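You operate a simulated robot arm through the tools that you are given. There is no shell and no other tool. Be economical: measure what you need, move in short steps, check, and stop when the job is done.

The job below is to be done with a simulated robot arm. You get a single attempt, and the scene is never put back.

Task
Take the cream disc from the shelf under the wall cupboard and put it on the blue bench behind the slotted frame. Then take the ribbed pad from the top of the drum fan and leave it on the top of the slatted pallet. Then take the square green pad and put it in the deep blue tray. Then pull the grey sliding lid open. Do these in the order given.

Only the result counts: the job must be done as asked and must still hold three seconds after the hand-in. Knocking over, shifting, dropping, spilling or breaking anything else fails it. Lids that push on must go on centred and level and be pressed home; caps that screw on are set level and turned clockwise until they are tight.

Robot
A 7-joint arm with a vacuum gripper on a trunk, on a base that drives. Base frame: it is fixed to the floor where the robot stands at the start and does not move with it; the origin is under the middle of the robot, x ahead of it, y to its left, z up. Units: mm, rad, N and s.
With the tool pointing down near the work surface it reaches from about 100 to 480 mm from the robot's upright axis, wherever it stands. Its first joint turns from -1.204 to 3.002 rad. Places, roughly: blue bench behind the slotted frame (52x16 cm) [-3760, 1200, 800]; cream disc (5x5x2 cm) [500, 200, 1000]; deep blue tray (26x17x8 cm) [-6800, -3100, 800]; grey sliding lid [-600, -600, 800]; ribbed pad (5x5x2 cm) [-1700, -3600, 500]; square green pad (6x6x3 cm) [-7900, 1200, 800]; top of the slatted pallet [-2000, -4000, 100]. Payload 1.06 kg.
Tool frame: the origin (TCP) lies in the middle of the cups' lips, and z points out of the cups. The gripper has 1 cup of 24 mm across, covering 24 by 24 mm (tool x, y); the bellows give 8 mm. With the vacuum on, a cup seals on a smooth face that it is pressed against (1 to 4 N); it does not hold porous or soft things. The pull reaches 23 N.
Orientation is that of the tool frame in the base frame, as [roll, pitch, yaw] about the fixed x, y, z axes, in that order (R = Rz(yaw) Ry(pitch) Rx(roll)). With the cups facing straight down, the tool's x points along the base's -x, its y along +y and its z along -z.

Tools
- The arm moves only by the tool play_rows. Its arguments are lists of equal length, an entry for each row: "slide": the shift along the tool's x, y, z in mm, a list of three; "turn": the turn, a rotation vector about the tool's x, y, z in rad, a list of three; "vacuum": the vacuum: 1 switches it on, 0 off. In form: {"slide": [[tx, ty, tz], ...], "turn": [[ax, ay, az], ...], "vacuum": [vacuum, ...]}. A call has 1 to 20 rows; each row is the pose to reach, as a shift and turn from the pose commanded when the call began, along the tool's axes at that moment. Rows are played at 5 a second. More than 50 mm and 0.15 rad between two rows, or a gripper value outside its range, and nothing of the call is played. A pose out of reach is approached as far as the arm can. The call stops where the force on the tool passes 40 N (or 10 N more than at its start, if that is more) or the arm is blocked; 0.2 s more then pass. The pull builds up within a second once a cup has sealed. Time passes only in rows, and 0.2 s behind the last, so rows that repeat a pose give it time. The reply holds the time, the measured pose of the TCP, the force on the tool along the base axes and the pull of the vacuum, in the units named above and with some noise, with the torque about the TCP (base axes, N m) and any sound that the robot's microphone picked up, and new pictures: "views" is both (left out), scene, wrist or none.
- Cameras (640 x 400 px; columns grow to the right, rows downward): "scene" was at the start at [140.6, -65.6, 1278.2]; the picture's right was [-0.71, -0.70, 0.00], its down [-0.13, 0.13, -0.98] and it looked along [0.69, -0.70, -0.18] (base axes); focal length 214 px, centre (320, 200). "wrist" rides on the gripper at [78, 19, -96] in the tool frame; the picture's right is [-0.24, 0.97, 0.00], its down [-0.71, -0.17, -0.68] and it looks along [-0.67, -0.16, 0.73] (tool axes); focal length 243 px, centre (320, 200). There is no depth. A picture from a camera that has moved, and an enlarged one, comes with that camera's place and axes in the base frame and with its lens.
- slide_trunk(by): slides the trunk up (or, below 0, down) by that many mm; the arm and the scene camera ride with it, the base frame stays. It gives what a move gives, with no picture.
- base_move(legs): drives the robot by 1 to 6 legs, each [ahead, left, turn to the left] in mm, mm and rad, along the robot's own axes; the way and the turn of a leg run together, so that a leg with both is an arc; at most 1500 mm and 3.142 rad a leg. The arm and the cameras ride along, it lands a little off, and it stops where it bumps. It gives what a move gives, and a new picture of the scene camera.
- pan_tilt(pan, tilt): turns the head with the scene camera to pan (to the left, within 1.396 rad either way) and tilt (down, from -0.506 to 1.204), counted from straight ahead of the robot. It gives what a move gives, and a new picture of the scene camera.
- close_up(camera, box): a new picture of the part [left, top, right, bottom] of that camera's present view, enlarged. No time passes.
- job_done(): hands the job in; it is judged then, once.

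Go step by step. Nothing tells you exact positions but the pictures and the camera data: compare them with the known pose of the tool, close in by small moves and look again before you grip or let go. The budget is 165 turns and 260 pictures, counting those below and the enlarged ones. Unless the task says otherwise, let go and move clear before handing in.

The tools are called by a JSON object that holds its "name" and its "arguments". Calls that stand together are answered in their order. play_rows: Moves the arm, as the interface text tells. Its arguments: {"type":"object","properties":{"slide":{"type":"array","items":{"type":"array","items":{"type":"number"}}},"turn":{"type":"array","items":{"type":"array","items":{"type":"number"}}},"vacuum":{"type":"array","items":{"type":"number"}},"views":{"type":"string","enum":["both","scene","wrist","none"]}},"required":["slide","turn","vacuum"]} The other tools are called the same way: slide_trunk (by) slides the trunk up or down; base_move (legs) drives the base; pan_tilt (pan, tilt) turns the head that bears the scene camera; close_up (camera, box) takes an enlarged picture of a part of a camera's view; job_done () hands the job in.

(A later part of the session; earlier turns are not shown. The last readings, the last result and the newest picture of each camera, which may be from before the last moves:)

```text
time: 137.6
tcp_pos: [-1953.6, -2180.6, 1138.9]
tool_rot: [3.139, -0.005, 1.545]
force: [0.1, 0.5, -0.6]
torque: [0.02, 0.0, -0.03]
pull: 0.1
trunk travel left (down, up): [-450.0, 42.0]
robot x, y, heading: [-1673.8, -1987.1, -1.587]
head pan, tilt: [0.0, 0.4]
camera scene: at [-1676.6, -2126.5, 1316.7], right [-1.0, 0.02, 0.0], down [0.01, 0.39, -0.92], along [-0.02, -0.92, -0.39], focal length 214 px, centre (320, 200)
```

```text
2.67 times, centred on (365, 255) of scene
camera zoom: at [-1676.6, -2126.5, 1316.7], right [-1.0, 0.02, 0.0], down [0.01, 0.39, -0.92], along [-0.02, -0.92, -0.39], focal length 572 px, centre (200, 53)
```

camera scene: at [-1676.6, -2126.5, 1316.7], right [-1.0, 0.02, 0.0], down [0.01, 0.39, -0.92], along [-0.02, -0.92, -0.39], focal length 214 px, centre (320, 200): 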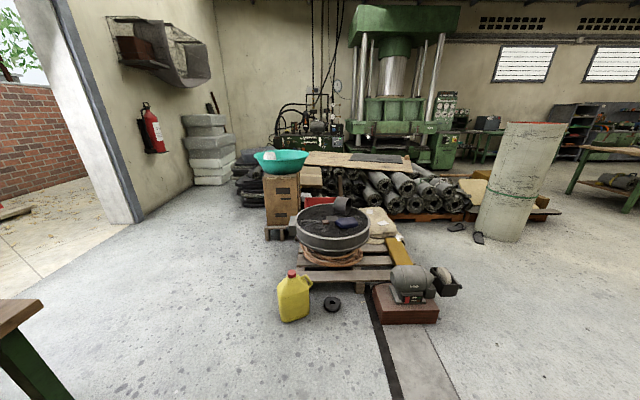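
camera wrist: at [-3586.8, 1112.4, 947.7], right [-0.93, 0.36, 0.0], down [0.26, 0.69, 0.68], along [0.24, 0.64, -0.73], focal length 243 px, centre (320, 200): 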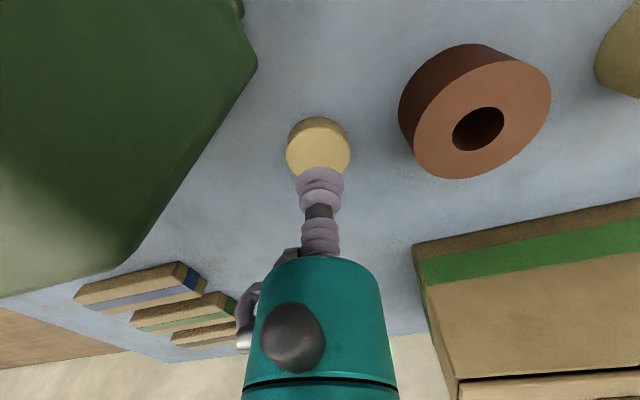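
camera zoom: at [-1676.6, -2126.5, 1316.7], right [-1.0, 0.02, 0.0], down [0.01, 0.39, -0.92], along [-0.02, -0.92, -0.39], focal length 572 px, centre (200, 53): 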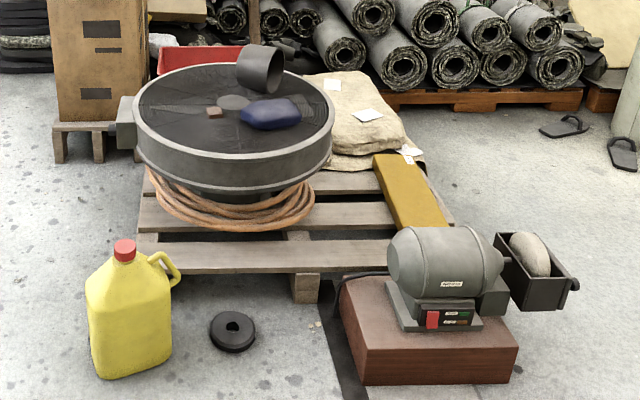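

The pad (small brown square) is at about (−1754, −3608, 500). The space near the pallet is tight, so I tilt the wrist to see my own base's footprint.

{"name": "play_rows", "arguments": {"slide": [[0, 0, 0], [0, 0, 0], [0, 0, 0], [0, 0, 0], [0, 0, 0], [0, 0, 0], [0, 0, 0], [0, 0, 0]], "turn": [[0, 0.13, 0], [0, 0.26, 0], [0, 0.39, 0], [0, 0.52, 0], [0, 0.65, 0], [0, 0.78, 0], [0, 0.91, 0], [0, 1.0, 0]], "vacuum": [0, 0, 0, 0, 0, 0, 0, 0], "views": "wrist"}}

```text
time: 139.4
tcp_pos: [-1928.5, -2180.3, 1125.8]
tool_rot: [3.135, -1.004, 1.553]
force: [0.2, 0.8, -0.2]
torque: [0.01, -0.02, -0.02]
pull: 0.1
out of reach, approached as far as the arm can: row 4, 5, 6, 7, 8
trunk travel left (down, up): [-450.0, 42.0]
robot x, y, heading: [-1680.3, -1991.0, -1.592]
head pan, tilt: [0.0, 0.4]
camera wrist: at [-1911.3, -2219.5, 1242.6], right [0.97, -0.15, -0.19], down [-0.2, -0.95, -0.23], along [-0.15, 0.26, -0.95], focal length 243 px, centre (320, 200)
```

wrist: 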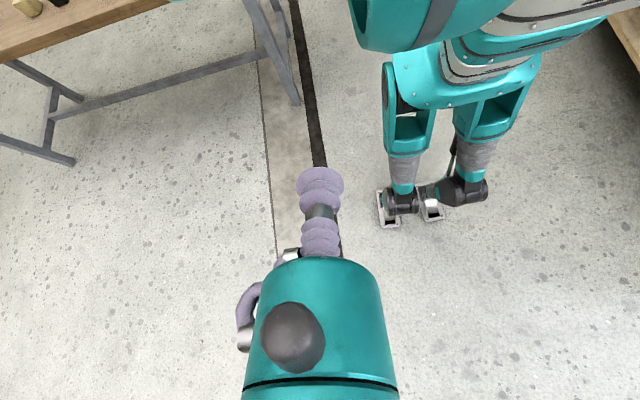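

I'm on two legs with a small footprint (about ±130 mm), so I can stand on the free floor at the fan's +x side. I restore the wrist and drive there, keeping clear of the yellow jug.

{"name": "play_rows", "arguments": {"slide": [[0, 0, 0], [0, 0, 0], [0, 0, 0], [0, 0, 0], [0, 0, 0], [0, 0, 0], [0, 0, 0], [0, 0, 0]], "turn": [[0, -0.13, 0], [0, -0.26, 0], [0, -0.39, 0], [0, -0.52, 0], [0, -0.65, 0], [0, -0.78, 0], [0, -0.91, 0], [0, -1.0, 0]], "vacuum": [0, 0, 0, 0, 0, 0, 0, 0], "views": "none"}}

{"name": "base_move", "arguments": {"legs": [[700, 0, 0], [0, 490, 0.02], [600, 0, 0]]}}

{"name": "pan_tilt", "arguments": {"pan": -0.5, "tilt": 0.6}}

```text
time: 141.2
tcp_pos: [-1929.0, -2180.1, 1127.2]
tool_rot: [3.137, -0.001, 1.54]
force: [-9.1, -21.4, 5.6]
torque: [2.83, -1.21, -0.02]
pull: 0.1
trunk travel left (down, up): [-450.0, 42.0]
robot x, y, heading: [-1677.2, -1986.7, -1.589]
head pan, tilt: [0.0, 0.4]
```

```text
time: 144.0
tcp_pos: [-1941.6, -2698.7, 1126.3]
tool_rot: [3.137, -0.005, 1.539]
force: [-2.5, -4.2, 2.6]
torque: [0.67, -0.38, 0.08]
pull: 0.0
trunk travel left (down, up): [-450.0, 42.0]
robot x, y, heading: [-1685.9, -2509.2, -1.597]
head pan, tilt: [0.0, 0.4]
stopped in leg 1: the force on the tool passed its limit at 40 N (the readings are from after the stop); the commanded pose is now the measured one
camera scene: at [-1689.5, -2648.9, 1316.5], right [-1.0, 0.03, 0.0], down [0.01, 0.39, -0.92], along [-0.02, -0.92, -0.39], focal length 214 px, centre (320, 200)
```

scene: 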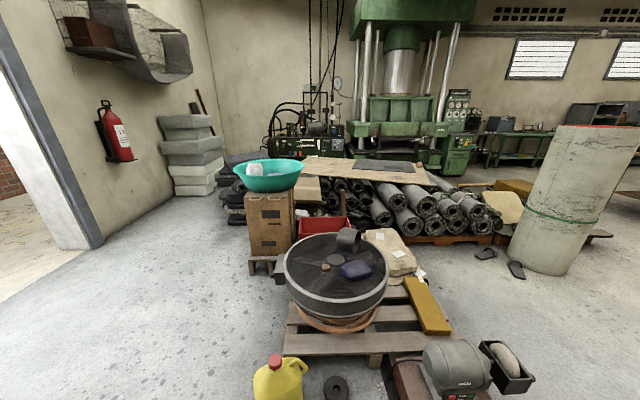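

```text
time: 145.0
tcp_pos: [-1942.2, -2699.5, 1126.9]
tool_rot: [3.137, -0.005, 1.537]
force: [-3.1, -5.4, 5.5]
torque: [1.15, -0.68, 0.16]
pull: 0.0
trunk travel left (down, up): [-450.0, 42.0]
robot x, y, heading: [-1685.9, -2513.5, -1.594]
head pan, tilt: [-0.499, 0.6]
camera scene: at [-1731.2, -2631.5, 1298.5], right [-0.87, 0.5, 0.0], down [0.28, 0.49, -0.83], along [-0.41, -0.71, -0.56], focal length 214 px, centre (320, 200)
```

scene: 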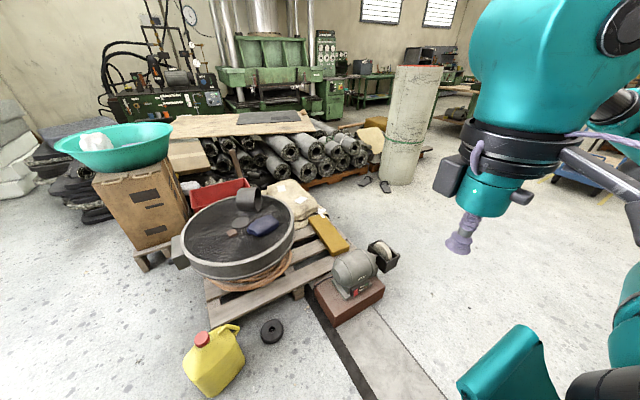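

The camera bracket was pressing on my own shoulder. I move the tool out a bit and continue.

{"name": "play_rows", "arguments": {"slide": [[-15, -15, 0], [-30, -30, 0], [-30, -40, 0]], "turn": [[0, 0, 0], [0, 0, 0], [0, 0, 0]], "vacuum": [0, 0, 0], "views": "none"}}

{"name": "base_move", "arguments": {"legs": [[180, 0, 0], [0, 490, 0.02], [600, 0, 0]]}}

{"name": "pan_tilt", "arguments": {"pan": -0.6, "tilt": 0.7}}

```text
time: 145.8
tcp_pos: [-1984.2, -2728.1, 1124.9]
tool_rot: [3.137, -0.004, 1.539]
force: [-0.1, -0.1, -0.1]
torque: [-0.05, 0.03, 0.04]
pull: 0.2
trunk travel left (down, up): [-450.0, 42.0]
robot x, y, heading: [-1688.9, -2512.5, -1.598]
head pan, tilt: [-0.499, 0.6]
```

```text
time: 153.6
tcp_pos: [-1492.2, -3285.4, 1125.9]
tool_rot: [3.135, -0.004, 1.565]
force: [-0.3, -0.2, 0.5]
torque: [0.0, 0.0, 0.0]
pull: 0.0
trunk travel left (down, up): [-450.0, 42.0]
robot x, y, heading: [-1205.2, -3057.7, -1.569]
head pan, tilt: [-0.499, 0.6]
stopped in leg 3: the robot was blocked; the commanded pose is now the measured one
camera scene: at [-1243.4, -3181.9, 1298.3], right [-0.88, 0.48, 0.0], down [0.27, 0.5, -0.82], along [-0.39, -0.72, -0.57], focal length 214 px, centre (320, 200)
```

scene: 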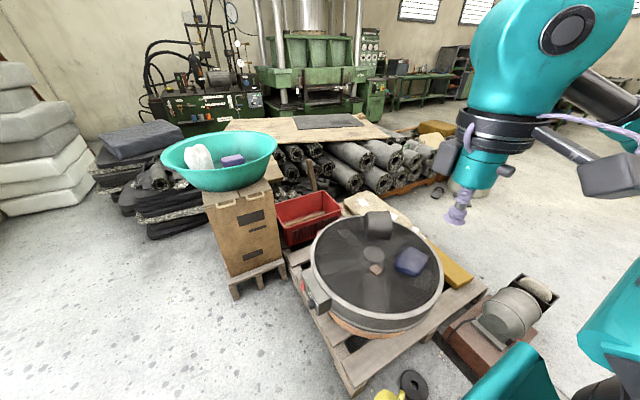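

```text
time: 154.2
tcp_pos: [-1492.3, -3283.5, 1125.9]
tool_rot: [3.135, -0.003, 1.567]
force: [0.2, -0.2, -0.9]
torque: [0.0, -0.01, 0.0]
pull: 0.1
trunk travel left (down, up): [-450.0, 42.0]
robot x, y, heading: [-1201.7, -3057.4, -1.571]
head pan, tilt: [-0.6, 0.7]
camera scene: at [-1249.0, -3172.7, 1289.9], right [-0.83, 0.56, 0.0], down [0.36, 0.53, -0.77], along [-0.43, -0.63, -0.64], focal length 214 px, centre (320, 200)
```

scene: 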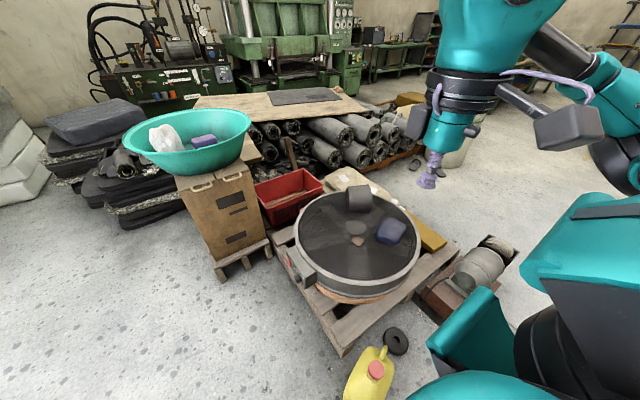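

I was blocked at y≈−3058; I look for what is in the way.

{"name": "pan_tilt", "arguments": {"pan": 0.0, "tilt": 1.15}}

{"name": "pan_tilt", "arguments": {"pan": 0.9, "tilt": 0.7}}

{"name": "close_up", "arguments": {"camera": "wrist", "box": [0, 0, 640, 400]}}

```text
time: 155.2
tcp_pos: [-1491.6, -3283.8, 1126.3]
tool_rot: [3.136, -0.003, 1.565]
force: [0.2, 0.6, -0.1]
torque: [-0.01, -0.03, 0.0]
pull: 0.1
trunk travel left (down, up): [-450.0, 42.0]
robot x, y, heading: [-1202.6, -3058.8, -1.57]
head pan, tilt: [0.0, 1.15]
camera scene: at [-1201.1, -3162.0, 1256.8], right [-1.0, 0.0, 0.0], down [0.0, 0.91, -0.41], along [0.0, -0.41, -0.91], focal length 214 px, centre (320, 200)
```

scene: 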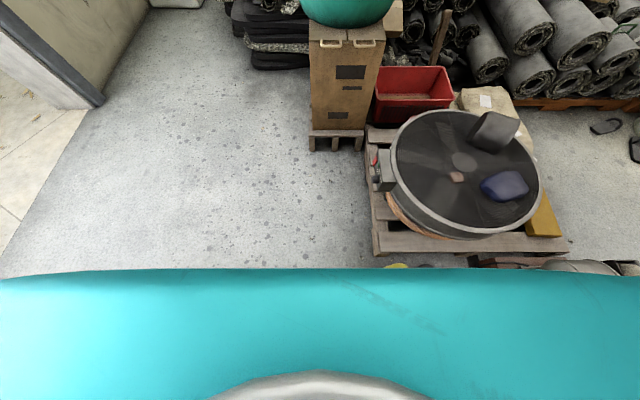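

```text
time: 156.4
tcp_pos: [-1491.3, -3283.1, 1127.0]
tool_rot: [3.135, -0.004, 1.567]
force: [0.5, 0.1, -0.1]
torque: [-0.01, 0.01, -0.01]
pull: 0.0
trunk travel left (down, up): [-450.0, 42.0]
robot x, y, heading: [-1202.9, -3056.5, -1.571]
head pan, tilt: [0.901, 0.7]
camera scene: at [-1134.5, -3155.2, 1289.8], right [-0.62, -0.78, 0.0], down [-0.51, 0.4, -0.76], along [0.6, -0.47, -0.64], focal length 214 px, centre (320, 200)
```

scene: 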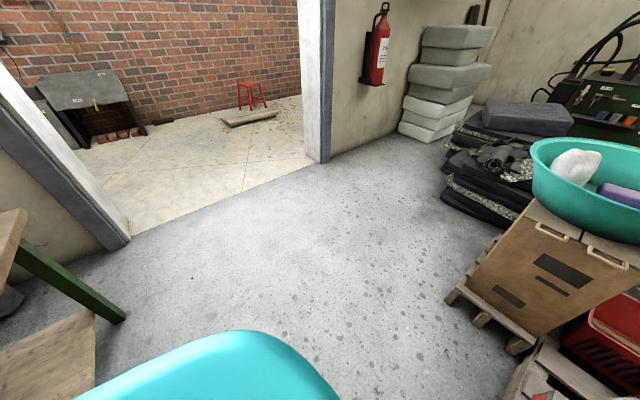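

```text
1.00 times, centred on (320, 200) of wrist (not enlarged: the box is as wide or as high as the picture)
camera zoom: at [-1473.5, -3206.1, 1222.5], right [0.97, -0.24, 0.0], down [-0.18, -0.71, 0.68], along [-0.16, -0.66, -0.73], focal length 243 px, centre (320, 200)
```

zoom: 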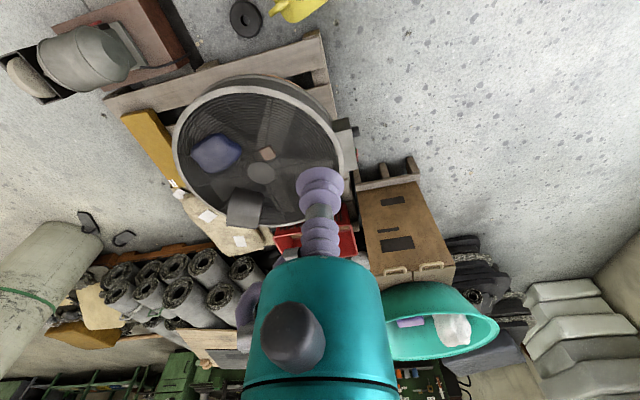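

I tilt the wrist again to see exactly what my legs and the jug are doing.

{"name": "play_rows", "arguments": {"slide": [[0, 0, 0], [0, 0, 0], [0, 0, 0], [0, 0, 0], [0, 0, 0], [0, 0, 0], [0, 0, 0], [0, 0, 0]], "turn": [[0, 0.13, 0], [0, 0.26, 0], [0, 0.39, 0], [0, 0.52, 0], [0, 0.65, 0], [0, 0.78, 0], [0, 0.91, 0], [0, 1.0, 0]], "vacuum": [0, 0, 0, 0, 0, 0, 0, 0], "views": "wrist"}}

{"name": "close_up", "arguments": {"camera": "wrist", "box": [320, 0, 640, 200]}}

```text
time: 158.2
tcp_pos: [-1460.8, -3281.0, 1106.1]
tool_rot: [3.129, -1.007, 1.575]
force: [0.3, 0.4, 0.1]
torque: [0.02, 0.02, 0.01]
pull: 0.1
out of reach, approached as far as the arm can: row 1, 5, 6, 7, 8
trunk travel left (down, up): [-450.0, 42.0]
robot x, y, heading: [-1205.3, -3059.1, -1.568]
head pan, tilt: [0.901, 0.7]
camera wrist: at [-1442.2, -3320.3, 1223.7], right [0.97, -0.13, -0.19], down [-0.18, -0.96, -0.23], along [-0.15, 0.26, -0.95], focal length 243 px, centre (320, 200)
```

wrist: 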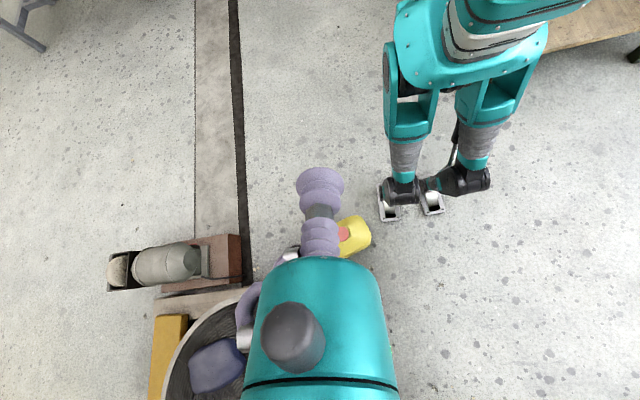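

```text
2.00 times, centred on (480, 100) of wrist
camera zoom: at [-1442.2, -3320.3, 1223.7], right [0.97, -0.13, -0.19], down [-0.18, -0.96, -0.23], along [-0.15, 0.26, -0.95], focal length 485 px, centre (0, 400)
```

zoom: 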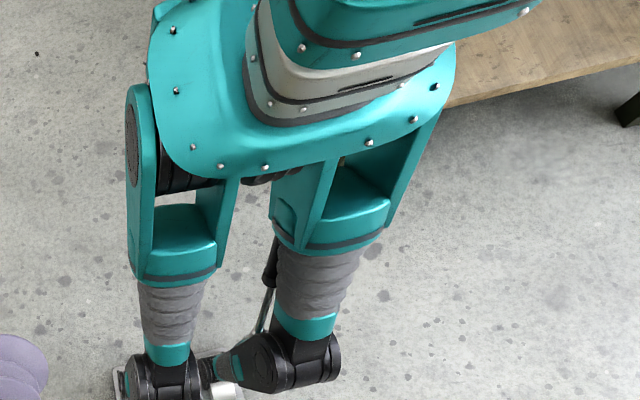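

The jug stands untouched; my footprint seems to need about 250 mm clearance. I restore the wrist, sidestep left and go on to y≈−3600.

{"name": "play_rows", "arguments": {"slide": [[0, -10, 0], [0, -20, 0], [0, -30, 0], [0, -35, 0], [0, -35, 0], [0, -35, 0], [0, -35, 0], [0, -35, 0]], "turn": [[0, -0.13, 0], [0, -0.26, 0], [0, -0.39, 0], [0, -0.52, 0], [0, -0.65, 0], [0, -0.78, 0], [0, -0.91, 0], [0, -1.0, 0]], "vacuum": [0, 0, 0, 0, 0, 0, 0, 0], "views": "none"}}

{"name": "base_move", "arguments": {"legs": [[0, 160, 0], [545, 0, 0]]}}

{"name": "base_move", "arguments": {"legs": [[0, 0, -0.45]]}}

```text
time: 160.0
tcp_pos: [-1496.7, -3280.1, 1108.3]
tool_rot: [3.136, -0.002, 1.562]
force: [-0.9, -0.8, 0.0]
torque: [0.0, 0.01, -0.03]
pull: 0.1
trunk travel left (down, up): [-450.0, 42.0]
robot x, y, heading: [-1203.0, -3057.9, -1.566]
head pan, tilt: [0.901, 0.7]
```

```text
time: 164.8
tcp_pos: [-1334.2, -3823.3, 1106.6]
tool_rot: [3.136, -0.002, 1.565]
force: [0.2, 0.4, 0.2]
torque: [0.0, -0.03, -0.01]
pull: 0.0
trunk travel left (down, up): [-450.0, 42.0]
robot x, y, heading: [-1035.9, -3599.9, -1.567]
head pan, tilt: [0.901, 0.7]
camera scene: at [-972.3, -3697.9, 1289.8], right [-0.62, -0.78, 0.0], down [-0.51, 0.4, -0.76], along [0.6, -0.47, -0.64], focal length 214 px, centre (320, 200)
```

scene: 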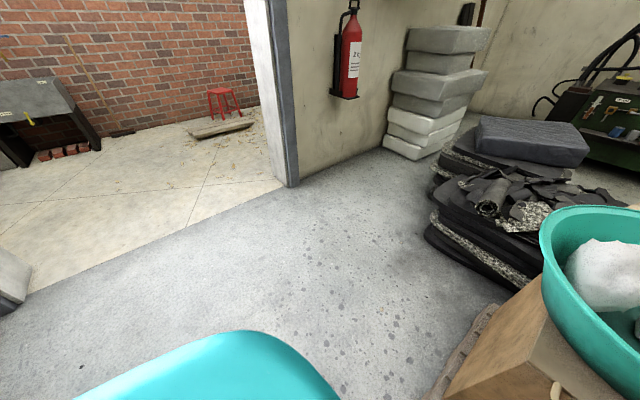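

```text
time: 166.5
tcp_pos: [-1400.5, -3674.5, 1106.4]
tool_rot: [3.138, -0.005, 1.116]
force: [0.0, 0.1, 0.1]
torque: [-0.01, 0.0, 0.03]
pull: 0.0
trunk travel left (down, up): [-450.0, 42.0]
robot x, y, heading: [-1038.5, -3601.9, -2.02]
head pan, tilt: [0.901, 0.7]
camera scene: at [-1021.0, -3716.7, 1289.8], right [-0.9, -0.44, 0.0], down [-0.28, 0.58, -0.77], along [0.33, -0.69, -0.64], focal length 214 px, centre (320, 200)
```

scene: 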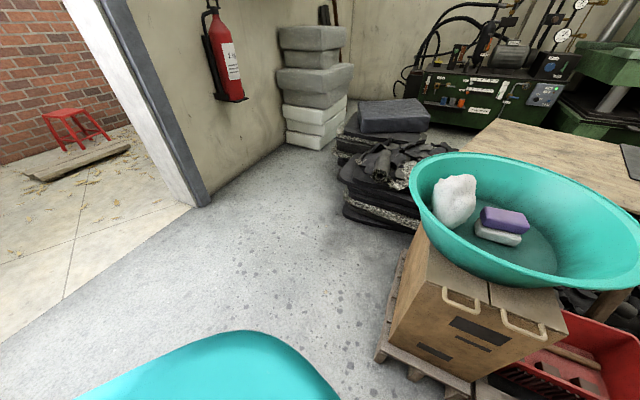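

Now I look to the right at the fan.

{"name": "pan_tilt", "arguments": {"pan": -0.9, "tilt": 0.8}}

{"name": "close_up", "arguments": {"camera": "wrist", "box": [0, 0, 640, 400]}}

```text
time: 168.3
tcp_pos: [-1399.5, -3673.4, 1106.5]
tool_rot: [3.135, -0.004, 1.116]
force: [0.2, -0.5, -0.3]
torque: [0.02, 0.0, -0.02]
pull: 0.1
trunk travel left (down, up): [-450.0, 42.0]
robot x, y, heading: [-1039.6, -3597.7, -2.018]
head pan, tilt: [-0.901, 0.799]
camera scene: at [-1136.9, -3658.3, 1281.6], right [-0.22, 0.98, 0.0], down [0.7, 0.16, -0.7], along [-0.68, -0.15, -0.72], focal length 214 px, centre (320, 200)
```

scene: 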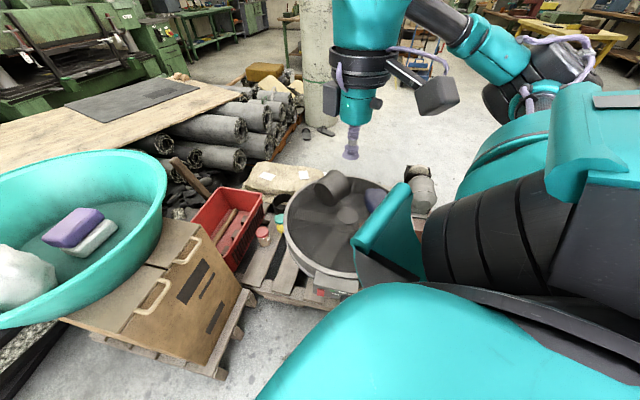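

```text
1.00 times, centred on (320, 200) of wrist (not enlarged: the box is as wide or as high as the picture)
camera zoom: at [-1350.0, -3612.0, 1202.8], right [0.77, -0.64, 0.0], down [-0.47, -0.56, 0.68], along [-0.43, -0.53, -0.73], focal length 243 px, centre (320, 200)
```

zoom: 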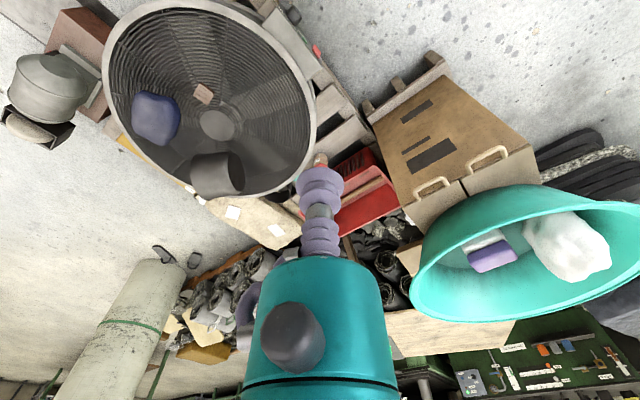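

The pad triangulates to (−1752, −3594, ~510). I drive toward the fan by 215 mm.

{"name": "base_move", "arguments": {"legs": [[94, -194, 0]]}}

```text
time: 170.7
tcp_pos: [-1620.8, -3673.6, 1106.0]
tool_rot: [3.138, -0.003, 1.117]
force: [0.0, -0.4, -0.5]
torque: [0.0, -0.01, 0.02]
pull: 0.0
trunk travel left (down, up): [-450.0, 42.0]
robot x, y, heading: [-1256.7, -3602.8, -2.017]
head pan, tilt: [-0.901, 0.799]
camera scene: at [-1355.7, -3657.4, 1281.5], right [-0.22, 0.98, 0.0], down [0.7, 0.16, -0.7], along [-0.68, -0.15, -0.72], focal length 214 px, centre (320, 200)
```

scene: 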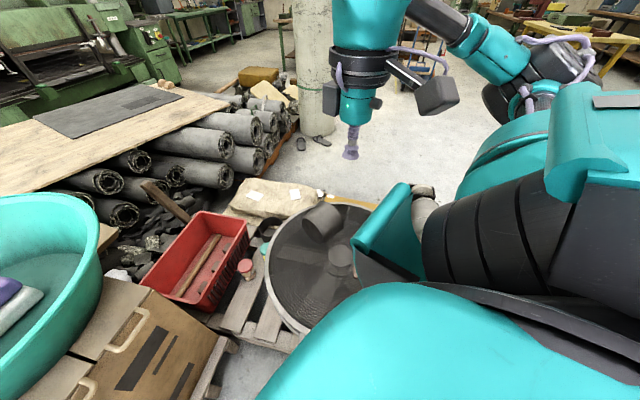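

No bump yet; another 35 mm.

{"name": "base_move", "arguments": {"legs": [[15, -31, 0]]}}

{"name": "slide_trunk", "arguments": {"by": -150}}

{"name": "pan_tilt", "arguments": {"pan": -0.9, "tilt": 0.95}}

```text
time: 171.4
tcp_pos: [-1619.7, -3672.7, 1106.3]
tool_rot: [3.138, -0.004, 1.118]
force: [0.0, 1.0, 1.0]
torque: [0.0, -0.01, 0.01]
pull: 0.0
trunk travel left (down, up): [-450.0, 42.0]
robot x, y, heading: [-1258.2, -3602.7, -2.021]
head pan, tilt: [-0.901, 0.799]
stopped in leg 1: the robot was blocked; the commanded pose is now the measured one
camera scene: at [-1355.6, -3657.4, 1281.6], right [-0.22, 0.98, 0.0], down [0.7, 0.16, -0.7], along [-0.68, -0.15, -0.72], focal length 214 px, centre (320, 200)
```

scene: 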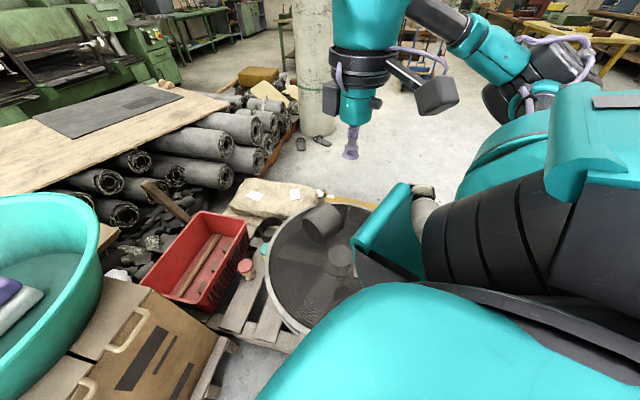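

```text
time: 173.2
tcp_pos: [-1618.6, -3674.1, 956.3]
tool_rot: [3.137, -0.003, 1.116]
force: [-0.2, -0.1, 0.2]
torque: [0.0, 0.02, 0.02]
pull: 0.0
trunk travel left (down, up): [-300.0, 192.0]
robot x, y, heading: [-1259.2, -3602.7, -2.021]
head pan, tilt: [-0.901, 0.799]
```

```text
time: 173.9
tcp_pos: [-1620.5, -3672.3, 956.5]
tool_rot: [3.136, -0.003, 1.118]
force: [0.7, 0.0, 0.7]
torque: [0.01, 0.01, -0.01]
pull: 0.1
trunk travel left (down, up): [-300.0, 192.0]
robot x, y, heading: [-1257.7, -3598.6, -2.018]
head pan, tilt: [-0.901, 0.949]
camera scene: at [-1372.4, -3707.0, 1107.9], right [-0.22, 0.98, 0.0], down [0.79, 0.18, -0.58], along [-0.57, -0.13, -0.81], focal length 214 px, centre (320, 200)
```

scene: 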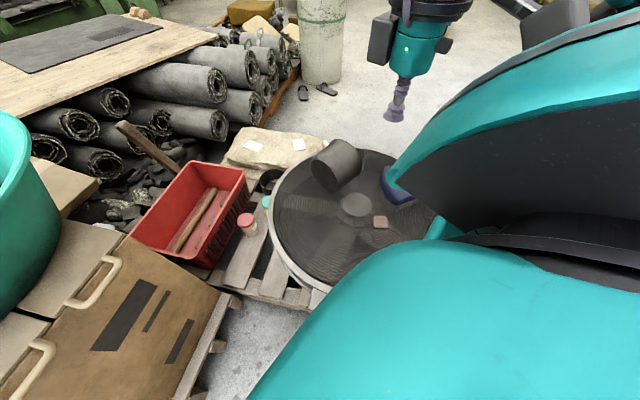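

The footprint blocks at x≈−1258, leaving the pad just out of reach; turning to face the fan more may let me stand closer. I back off slightly, turn right 0.7 and approach again.

{"name": "base_move", "arguments": {"legs": [[-10, 22, 0], [0, 0, -0.7]]}}

{"name": "base_move", "arguments": {"legs": [[40, -17, 0]]}}

```text
time: 176.7
tcp_pos: [-1553.2, -3418.7, 956.1]
tool_rot: [3.136, -0.002, 0.398]
force: [0.7, -0.7, -0.4]
torque: [0.0, 0.0, 0.01]
pull: 0.2
trunk travel left (down, up): [-300.0, 192.0]
robot x, y, heading: [-1231.3, -3600.5, -2.733]
head pan, tilt: [-0.901, 0.949]
camera scene: at [-1390.4, -3605.6, 1107.9], right [0.47, 0.88, 0.0], down [0.72, -0.39, -0.58], along [-0.51, 0.28, -0.81], focal length 214 px, centre (320, 200)
```

scene: 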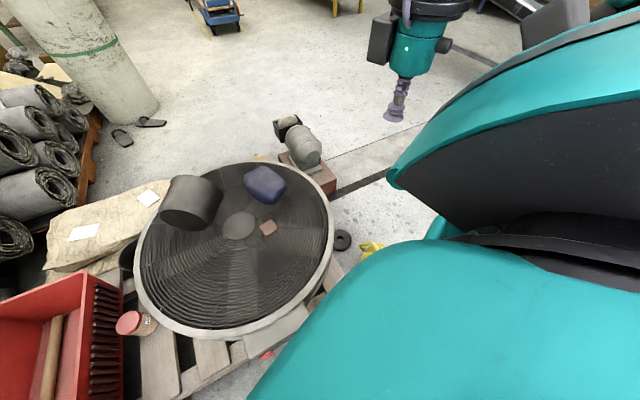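

```text
time: 177.6
tcp_pos: [-1578.0, -3418.5, 957.9]
tool_rot: [3.135, -0.002, 0.401]
force: [1.1, -0.3, 0.6]
torque: [-0.02, 0.0, 0.02]
pull: 0.0
trunk travel left (down, up): [-300.0, 192.0]
robot x, y, heading: [-1259.7, -3603.6, -2.736]
head pan, tilt: [-0.901, 0.949]
camera scene: at [-1414.2, -3605.9, 1108.0], right [0.47, 0.88, 0.0], down [0.72, -0.39, -0.58], along [-0.51, 0.28, -0.81], focal length 214 px, centre (320, 200)
```

scene: 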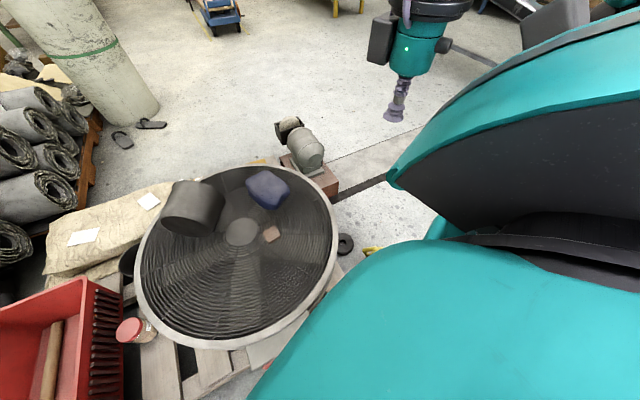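

{"name": "base_move", "arguments": {"legs": [[28, -12, 0]]}}

```text
time: 178.4
tcp_pos: [-1579.2, -3419.4, 957.0]
tool_rot: [3.135, -0.005, 0.4]
force: [-0.3, -0.2, 0.9]
torque: [0.05, -0.03, 0.0]
pull: 0.1
trunk travel left (down, up): [-300.0, 192.0]
robot x, y, heading: [-1260.0, -3601.7, -2.732]
head pan, tilt: [-0.901, 0.949]
camera scene: at [-1414.8, -3605.8, 1107.9], right [0.47, 0.88, 0.0], down [0.72, -0.39, -0.58], along [-0.51, 0.28, -0.81], focal length 214 px, centre (320, 200)
```

scene: 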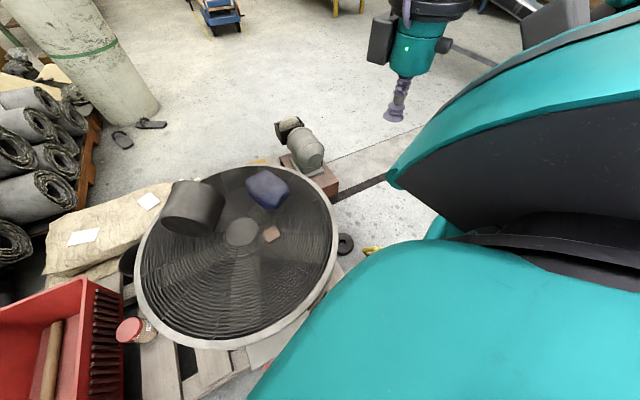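

Blocked at the same spot, so the footprint is round. The pad is ~490 mm from the axis; I lower the trunk and try reaching at the best height.

{"name": "slide_trunk", "arguments": {"by": -200}}

{"name": "play_rows", "arguments": {"slide": [[-30, 20, 0], [-60, 45, 0], [-90, 70, 0], [-115, 100, 0], [-130, 130, 0]], "turn": [[0, 0, -0.1], [0, 0, -0.2], [0, 0, -0.3], [0, 0, -0.4], [0, 0, -0.45]], "vacuum": [0, 0, 0, 0, 0]}}

```text
time: 180.6
tcp_pos: [-1548.5, -3412.6, 757.8]
tool_rot: [3.133, 0.009, 0.399]
force: [-0.3, -0.7, 0.4]
torque: [-0.03, 0.02, -0.01]
pull: 0.1
trunk travel left (down, up): [-100.0, 392.0]
robot x, y, heading: [-1238.7, -3602.2, -2.743]
head pan, tilt: [-0.901, 0.949]
```

```text
time: 182.0
tcp_pos: [-1622.5, -3587.2, 758.7]
tool_rot: [3.137, 0.003, 0.846]
force: [0.4, 0.7, 0.0]
torque: [0.04, -0.01, -0.01]
pull: 0.0
trunk travel left (down, up): [-100.0, 392.0]
robot x, y, heading: [-1230.8, -3600.3, -2.741]
head pan, tilt: [-0.901, 0.949]
stopped in row 5: the arm was blocked; the commanded pose is now the measured one
camera scene: at [-1444.8, -3627.4, 894.2], right [0.48, 0.88, 0.0], down [0.71, -0.39, -0.58], along [-0.51, 0.28, -0.81], focal length 214 px, centre (320, 200)
camera wrist: at [-1557.6, -3541.8, 854.0], right [0.57, -0.82, 0.01], down [-0.6, -0.41, 0.69], along [-0.56, -0.4, -0.73], focal length 243 px, centre (320, 200)
```

scene: 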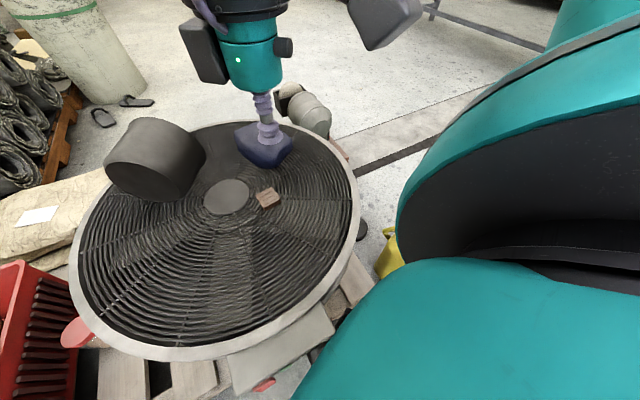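
wrist: 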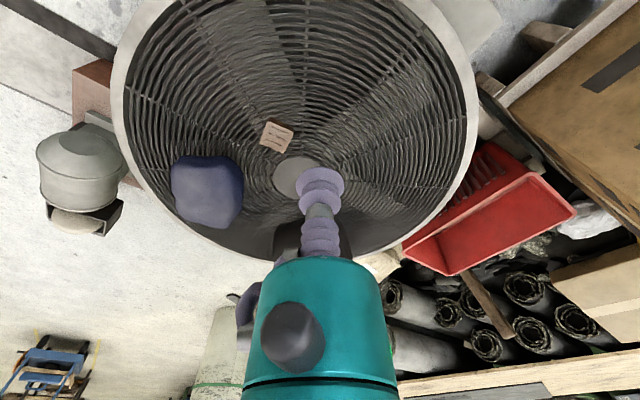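

The pad is clearly visible in the wrist view. I take a close-up of it.

{"name": "close_up", "arguments": {"camera": "wrist", "box": [240, 105, 320, 165]}}

{"name": "close_up", "arguments": {"camera": "scene", "box": [220, 160, 320, 230]}}

```text
6.67 times, centred on (280, 135) of wrist
camera zoom: at [-1557.6, -3541.8, 854.0], right [0.57, -0.82, 0.01], down [-0.6, -0.41, 0.69], along [-0.56, -0.4, -0.73], focal length 1618 px, centre (587, 633)
```

zoom: 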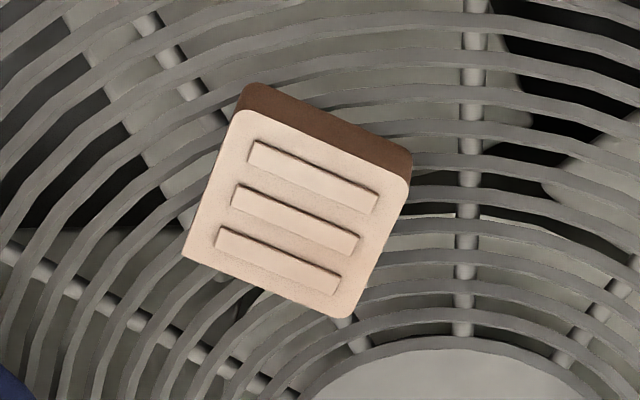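

```text
5.71 times, centred on (270, 195) of scene
camera zoom: at [-1444.8, -3627.4, 894.2], right [0.48, 0.88, 0.0], down [0.71, -0.39, -0.58], along [-0.51, 0.28, -0.81], focal length 1226 px, centre (606, 229)
```

zoom: 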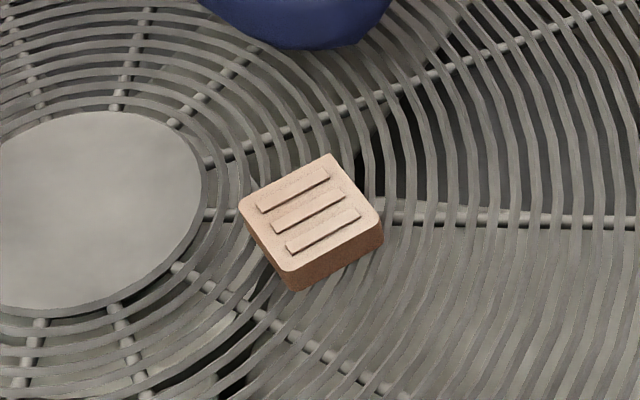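

The pad top has three ribs; it lies at about (−1738, −3594, 528). The head blocked the arm at this bearing, so I retract, raise the trunk some and turn back left so the arm works further to the side.

{"name": "play_rows", "arguments": {"slide": [[35, -11, 0], [70, -22, 0], [105, -33, 0], [140, -43, 0], [173, -53, 0]], "turn": [[0, 0, 0.09], [0, 0, 0.18], [0, 0, 0.27], [0, 0, 0.36], [0, 0, 0.45]], "vacuum": [0, 0, 0, 0, 0], "views": "none"}}

{"name": "slide_trunk", "arguments": {"by": 80}}

{"name": "base_move", "arguments": {"legs": [[0, 0, 0.6]]}}

```text
time: 182.7
tcp_pos: [-1591.9, -3511.2, 759.8]
tool_rot: [3.122, 0.004, 0.614]
force: [-0.9, 0.9, 0.7]
torque: [-0.05, -0.27, 0.14]
pull: 0.1
trunk travel left (down, up): [-100.0, 392.0]
robot x, y, heading: [-1230.3, -3599.4, -2.744]
head pan, tilt: [-0.901, 0.949]
stopped in row 3: the force on the tool passed its limit at 94 N (the readings are from after the stop); the commanded pose is now the measured one
```

```text
time: 183.8
tcp_pos: [-1595.0, -3511.8, 838.4]
tool_rot: [3.122, 0.002, 0.616]
force: [-1.0, 0.2, 0.0]
torque: [0.0, 0.03, -0.02]
pull: 0.0
trunk travel left (down, up): [-180.0, 312.0]
robot x, y, heading: [-1237.4, -3600.3, -2.731]
head pan, tilt: [-0.901, 0.949]
```

```text
time: 185.6
tcp_pos: [-1590.3, -3691.7, 841.6]
tool_rot: [3.123, 0.006, 1.102]
force: [0.4, 0.1, -0.1]
torque: [0.0, -0.01, 0.0]
pull: 0.1
trunk travel left (down, up): [-180.0, 312.0]
robot x, y, heading: [-1231.4, -3602.6, -2.25]
head pan, tilt: [-0.901, 0.949]
stopped in leg 1: the robot was blocked; the commanded pose is now the measured one
camera scene: at [-1387.2, -3703.4, 986.1], right [0.01, 1.0, 0.0], down [0.81, -0.01, -0.58], along [-0.58, 0.01, -0.81], focal length 214 px, centre (320, 200)
```

scene: 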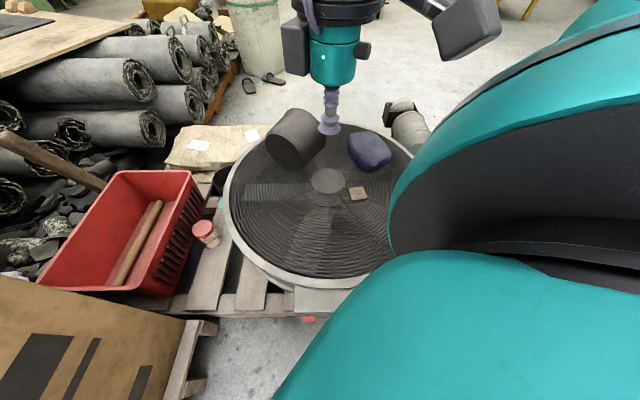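

{"name": "base_move", "arguments": {"legs": [[16, -20, 0]]}}

{"name": "play_rows", "arguments": {"slide": [[0, 0, 0], [-20, -25, 0], [-40, -50, 0], [-50, -80, 0]], "turn": [[0, 0, 0], [0, 0, 0], [0, 0, 0], [0, 0, 0]], "vacuum": [0, 0, 0, 0]}}

```text
time: 186.6
tcp_pos: [-1590.3, -3692.0, 840.5]
tool_rot: [3.125, 0.006, 1.104]
force: [-0.1, -0.1, -0.3]
torque: [-0.01, 0.0, -0.02]
pull: 0.1
trunk travel left (down, up): [-180.0, 312.0]
robot x, y, heading: [-1233.6, -3604.1, -2.248]
head pan, tilt: [-0.901, 0.949]
stopped in leg 1: the robot was blocked; the commanded pose is now the measured one
camera scene: at [-1386.5, -3703.7, 986.2], right [0.01, 1.0, 0.0], down [0.81, -0.01, -0.58], along [-0.58, 0.01, -0.81], focal length 214 px, centre (320, 200)
```

scene: 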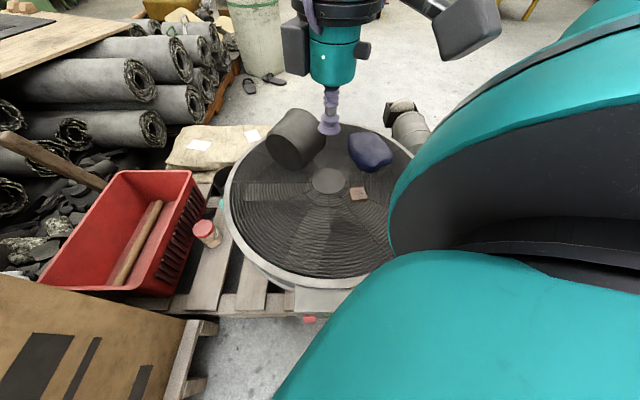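

```text
time: 187.6
tcp_pos: [-1683.9, -3702.6, 838.7]
tool_rot: [3.125, 0.005, 1.103]
force: [0.1, 1.0, -0.3]
torque: [0.0, 0.03, -0.04]
pull: 0.1
trunk travel left (down, up): [-180.0, 312.0]
robot x, y, heading: [-1234.2, -3605.9, -2.254]
head pan, tilt: [-0.901, 0.949]
camera scene: at [-1386.1, -3704.1, 986.4], right [0.01, 1.0, 0.0], down [0.81, -0.01, -0.58], along [-0.58, 0.01, -0.81], focal length 214 px, centre (320, 200)
camera wrist: at [-1633.7, -3639.9, 934.3], right [0.76, -0.65, 0.02], down [-0.48, -0.55, 0.69], along [-0.43, -0.53, -0.73], focal length 243 px, centre (320, 200)
```

scene: 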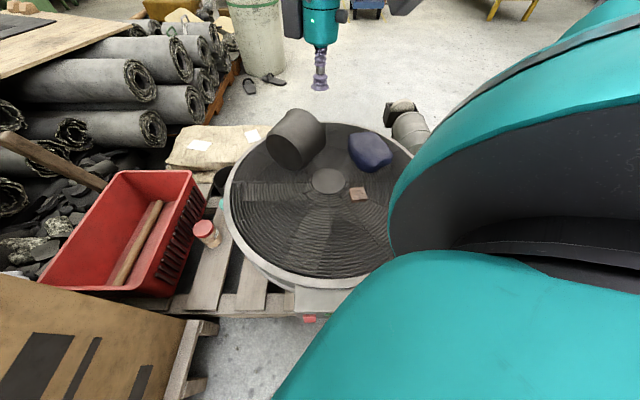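
wrist: 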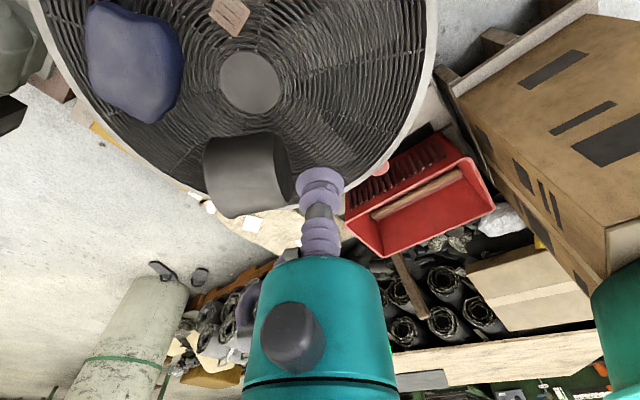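

I try extending straight over the pad from here.

{"name": "play_rows", "arguments": {"slide": [[24, -32, 0], [48, -64, 0], [72, -97, 0]], "turn": [[0, 0, 0], [0, 0, 0], [0, 0, 0]], "vacuum": [0, 0, 0]}}

```text
time: 188.4
tcp_pos: [-1715.7, -3632.6, 835.6]
tool_rot: [3.118, 0.005, 1.104]
force: [0.2, -0.5, -1.0]
torque: [0.01, -0.03, -0.05]
pull: 0.1
out of reach, approached as far as the arm can: row 2, 3
trunk travel left (down, up): [-180.0, 312.0]
robot x, y, heading: [-1234.4, -3599.6, -2.25]
head pan, tilt: [-0.901, 0.949]
camera scene: at [-1385.6, -3704.8, 986.5], right [0.01, 1.0, 0.0], down [0.81, -0.01, -0.58], along [-0.58, 0.01, -0.81], focal length 214 px, centre (320, 200)
camera wrist: at [-1665.9, -3570.7, 931.6], right [0.76, -0.65, 0.02], down [-0.48, -0.54, 0.68], along [-0.43, -0.53, -0.73], focal length 243 px, centre (320, 200)
```

scene: 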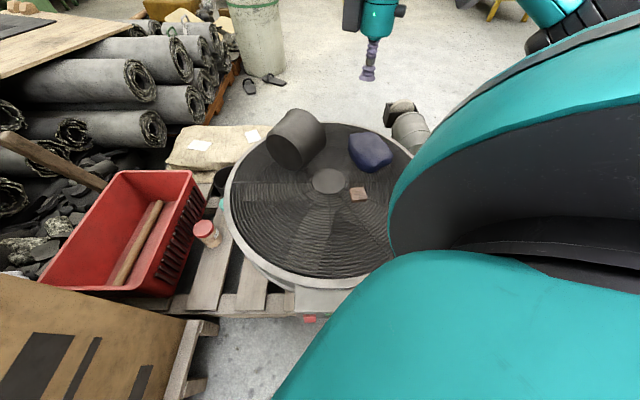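
wrist: 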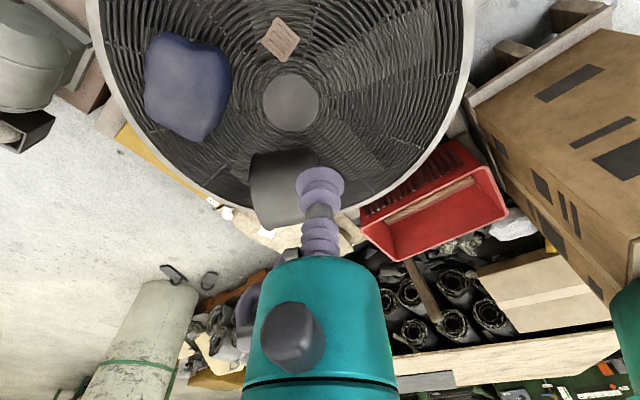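

Radius 484 is reached but I need ~505. I raise the trunk, step back, and turn left so that crouching leans away from the pallet, then approach again.

{"name": "slide_trunk", "arguments": {"by": 220}}

{"name": "base_move", "arguments": {"legs": [[-38, 47, 0], [0, 0, 0.9]]}}

```text
time: 190.7
tcp_pos: [-1719.5, -3632.6, 1052.6]
tool_rot: [3.121, 0.004, 1.103]
force: [-0.8, -0.1, 0.5]
torque: [0.0, -0.02, -0.03]
pull: 0.1
trunk travel left (down, up): [-400.0, 92.0]
robot x, y, heading: [-1233.5, -3601.3, -2.255]
head pan, tilt: [-0.901, 0.949]
```

```text
time: 194.1
tcp_pos: [-1454.2, -3999.0, 1053.4]
tool_rot: [3.124, 0.003, 1.994]
force: [-0.1, -0.8, -0.2]
torque: [0.01, 0.0, 0.03]
pull: 0.1
trunk travel left (down, up): [-400.0, 92.0]
robot x, y, heading: [-1172.5, -3600.5, -1.363]
head pan, tilt: [-0.901, 0.949]
camera scene: at [-1202.5, -3729.9, 1211.3], right [-0.77, 0.64, 0.0], down [0.52, 0.63, -0.58], along [-0.37, -0.45, -0.81], focal length 214 px, centre (320, 200)
```

scene: 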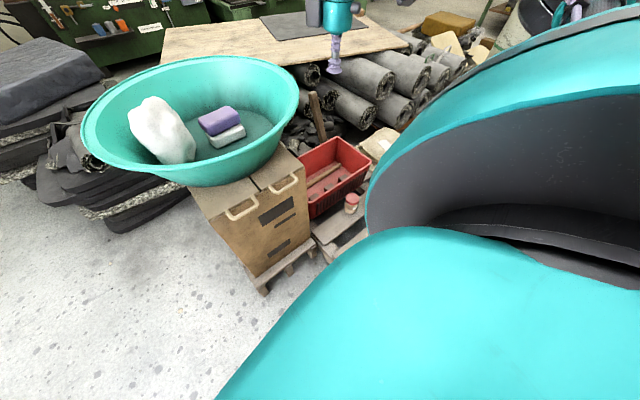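

Now I swing the arm right along an arc toward the fan direction, with the tool following.

{"name": "play_rows", "arguments": {"slide": [[44.5, -18.3, 0], [91.6, -32.8, 0], [138.5, -40.7, 0], [186, -45.1, 0], [233, -43.6, 0], [279, -39.9, 0], [325, -32.3, 0], [370, -22.5, 0], [413, -8, 0]], "turn": [[0, 0, 0.1], [0, 0, 0.2], [0, 0, 0.3], [0, 0, 0.4], [0, 0, 0.5], [0, 0, 0.6], [0, 0, 0.7], [0, 0, 0.8], [0, 0, 0.9]], "vacuum": [0, 0, 0, 0, 0, 0, 0, 0, 0]}}

```text
time: 196.1
tcp_pos: [-1584.1, -3698.4, 1047.7]
tool_rot: [3.126, -0.014, 1.09]
force: [0.7, 0.0, 0.0]
torque: [-0.05, 0.01, 0.0]
pull: 0.1
out of reach, approached as far as the arm can: row 1, 4, 5, 6, 7, 8, 9
trunk travel left (down, up): [-400.0, 92.0]
robot x, y, heading: [-1169.7, -3602.9, -1.355]
head pan, tilt: [-0.901, 0.949]
camera scene: at [-1202.5, -3729.7, 1211.3], right [-0.77, 0.64, 0.0], down [0.52, 0.63, -0.58], along [-0.37, -0.45, -0.81], focal length 214 px, centre (320, 200)
camera wrist: at [-1533.4, -3638.9, 1144.1], right [0.75, -0.66, 0.01], down [-0.49, -0.55, 0.67], along [-0.44, -0.51, -0.74], focal length 243 px, centre (320, 200)
```

scene: 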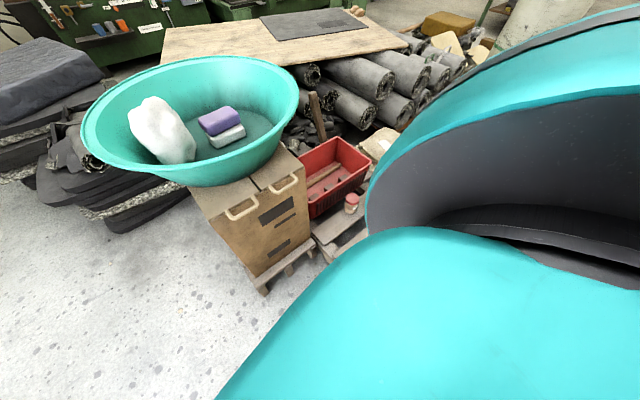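
wrist: 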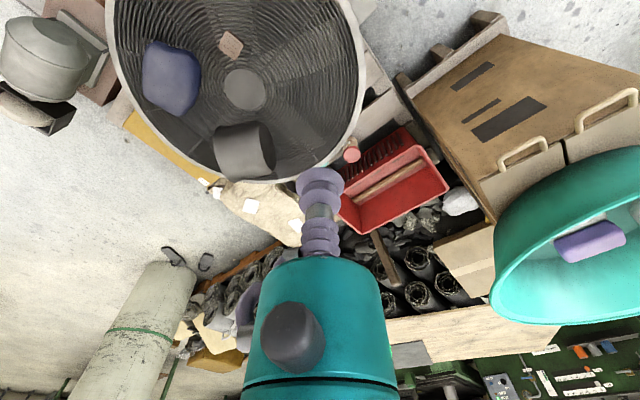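

The arm's usable sector ends near bearing −1.4. I turn to heading −1.93 and approach the pallet until blocked.

{"name": "base_move", "arguments": {"legs": [[0, 0, -0.57], [30, -80, 0]]}}

{"name": "base_move", "arguments": {"legs": [[14, -37, 0]]}}

{"name": "slide_trunk", "arguments": {"by": -120}}

{"name": "slide_trunk", "arguments": {"by": -100}}

```text
time: 199.1
tcp_pos: [-1656.2, -3462.8, 1046.4]
tool_rot: [3.125, -0.014, 0.522]
force: [-0.7, 0.2, 0.0]
torque: [0.0, -0.01, 0.0]
pull: 0.0
trunk travel left (down, up): [-400.0, 92.0]
robot x, y, heading: [-1258.6, -3607.2, -1.928]
head pan, tilt: [-0.901, 0.949]
camera scene: at [-1351.8, -3693.3, 1211.2], right [-0.31, 0.95, 0.0], down [0.77, 0.25, -0.58], along [-0.55, -0.18, -0.81], focal length 214 px, centre (320, 200)
```

scene: 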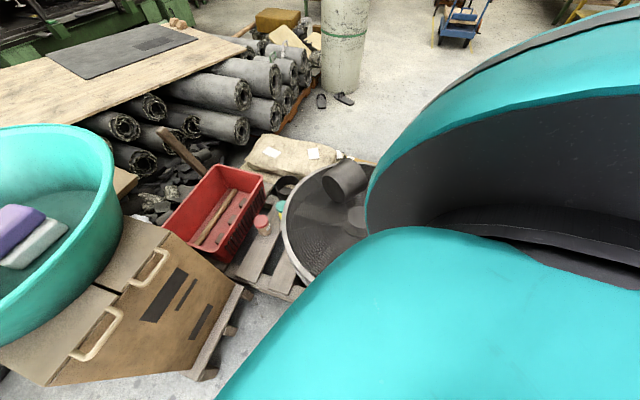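

```text
time: 199.9
tcp_pos: [-1658.4, -3463.1, 1047.3]
tool_rot: [3.126, -0.012, 0.522]
force: [-0.1, -0.3, -0.4]
torque: [0.0, 0.02, 0.0]
pull: 0.1
trunk travel left (down, up): [-400.0, 92.0]
robot x, y, heading: [-1257.5, -3604.4, -1.931]
head pan, tilt: [-0.901, 0.949]
stopped in leg 1: the robot was blocked; the commanded pose is now the measured one
camera scene: at [-1352.9, -3693.3, 1211.3], right [-0.31, 0.95, 0.0], down [0.77, 0.25, -0.58], along [-0.55, -0.18, -0.81], focal length 214 px, centre (320, 200)
```

scene: 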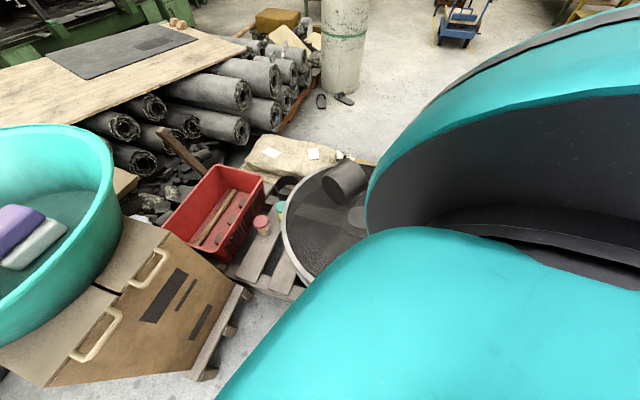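

```text
time: 201.4
tcp_pos: [-1661.8, -3474.4, 935.6]
tool_rot: [-3.063, -0.125, 0.513]
force: [0.0, -0.5, 0.4]
torque: [0.02, 0.02, -0.01]
pull: 0.0
trunk travel left (down, up): [-280.0, 212.0]
robot x, y, heading: [-1254.4, -3603.1, -1.931]
head pan, tilt: [-0.901, 0.949]
```

```text
time: 202.7
tcp_pos: [-1667.0, -3490.5, 840.7]
tool_rot: [-3.006, -0.19, 0.502]
force: [0.3, -0.2, 0.2]
torque: [-0.01, -0.03, -0.03]
pull: 0.1
trunk travel left (down, up): [-180.0, 312.0]
robot x, y, heading: [-1257.2, -3607.0, -1.93]
head pan, tilt: [-0.901, 0.949]
```

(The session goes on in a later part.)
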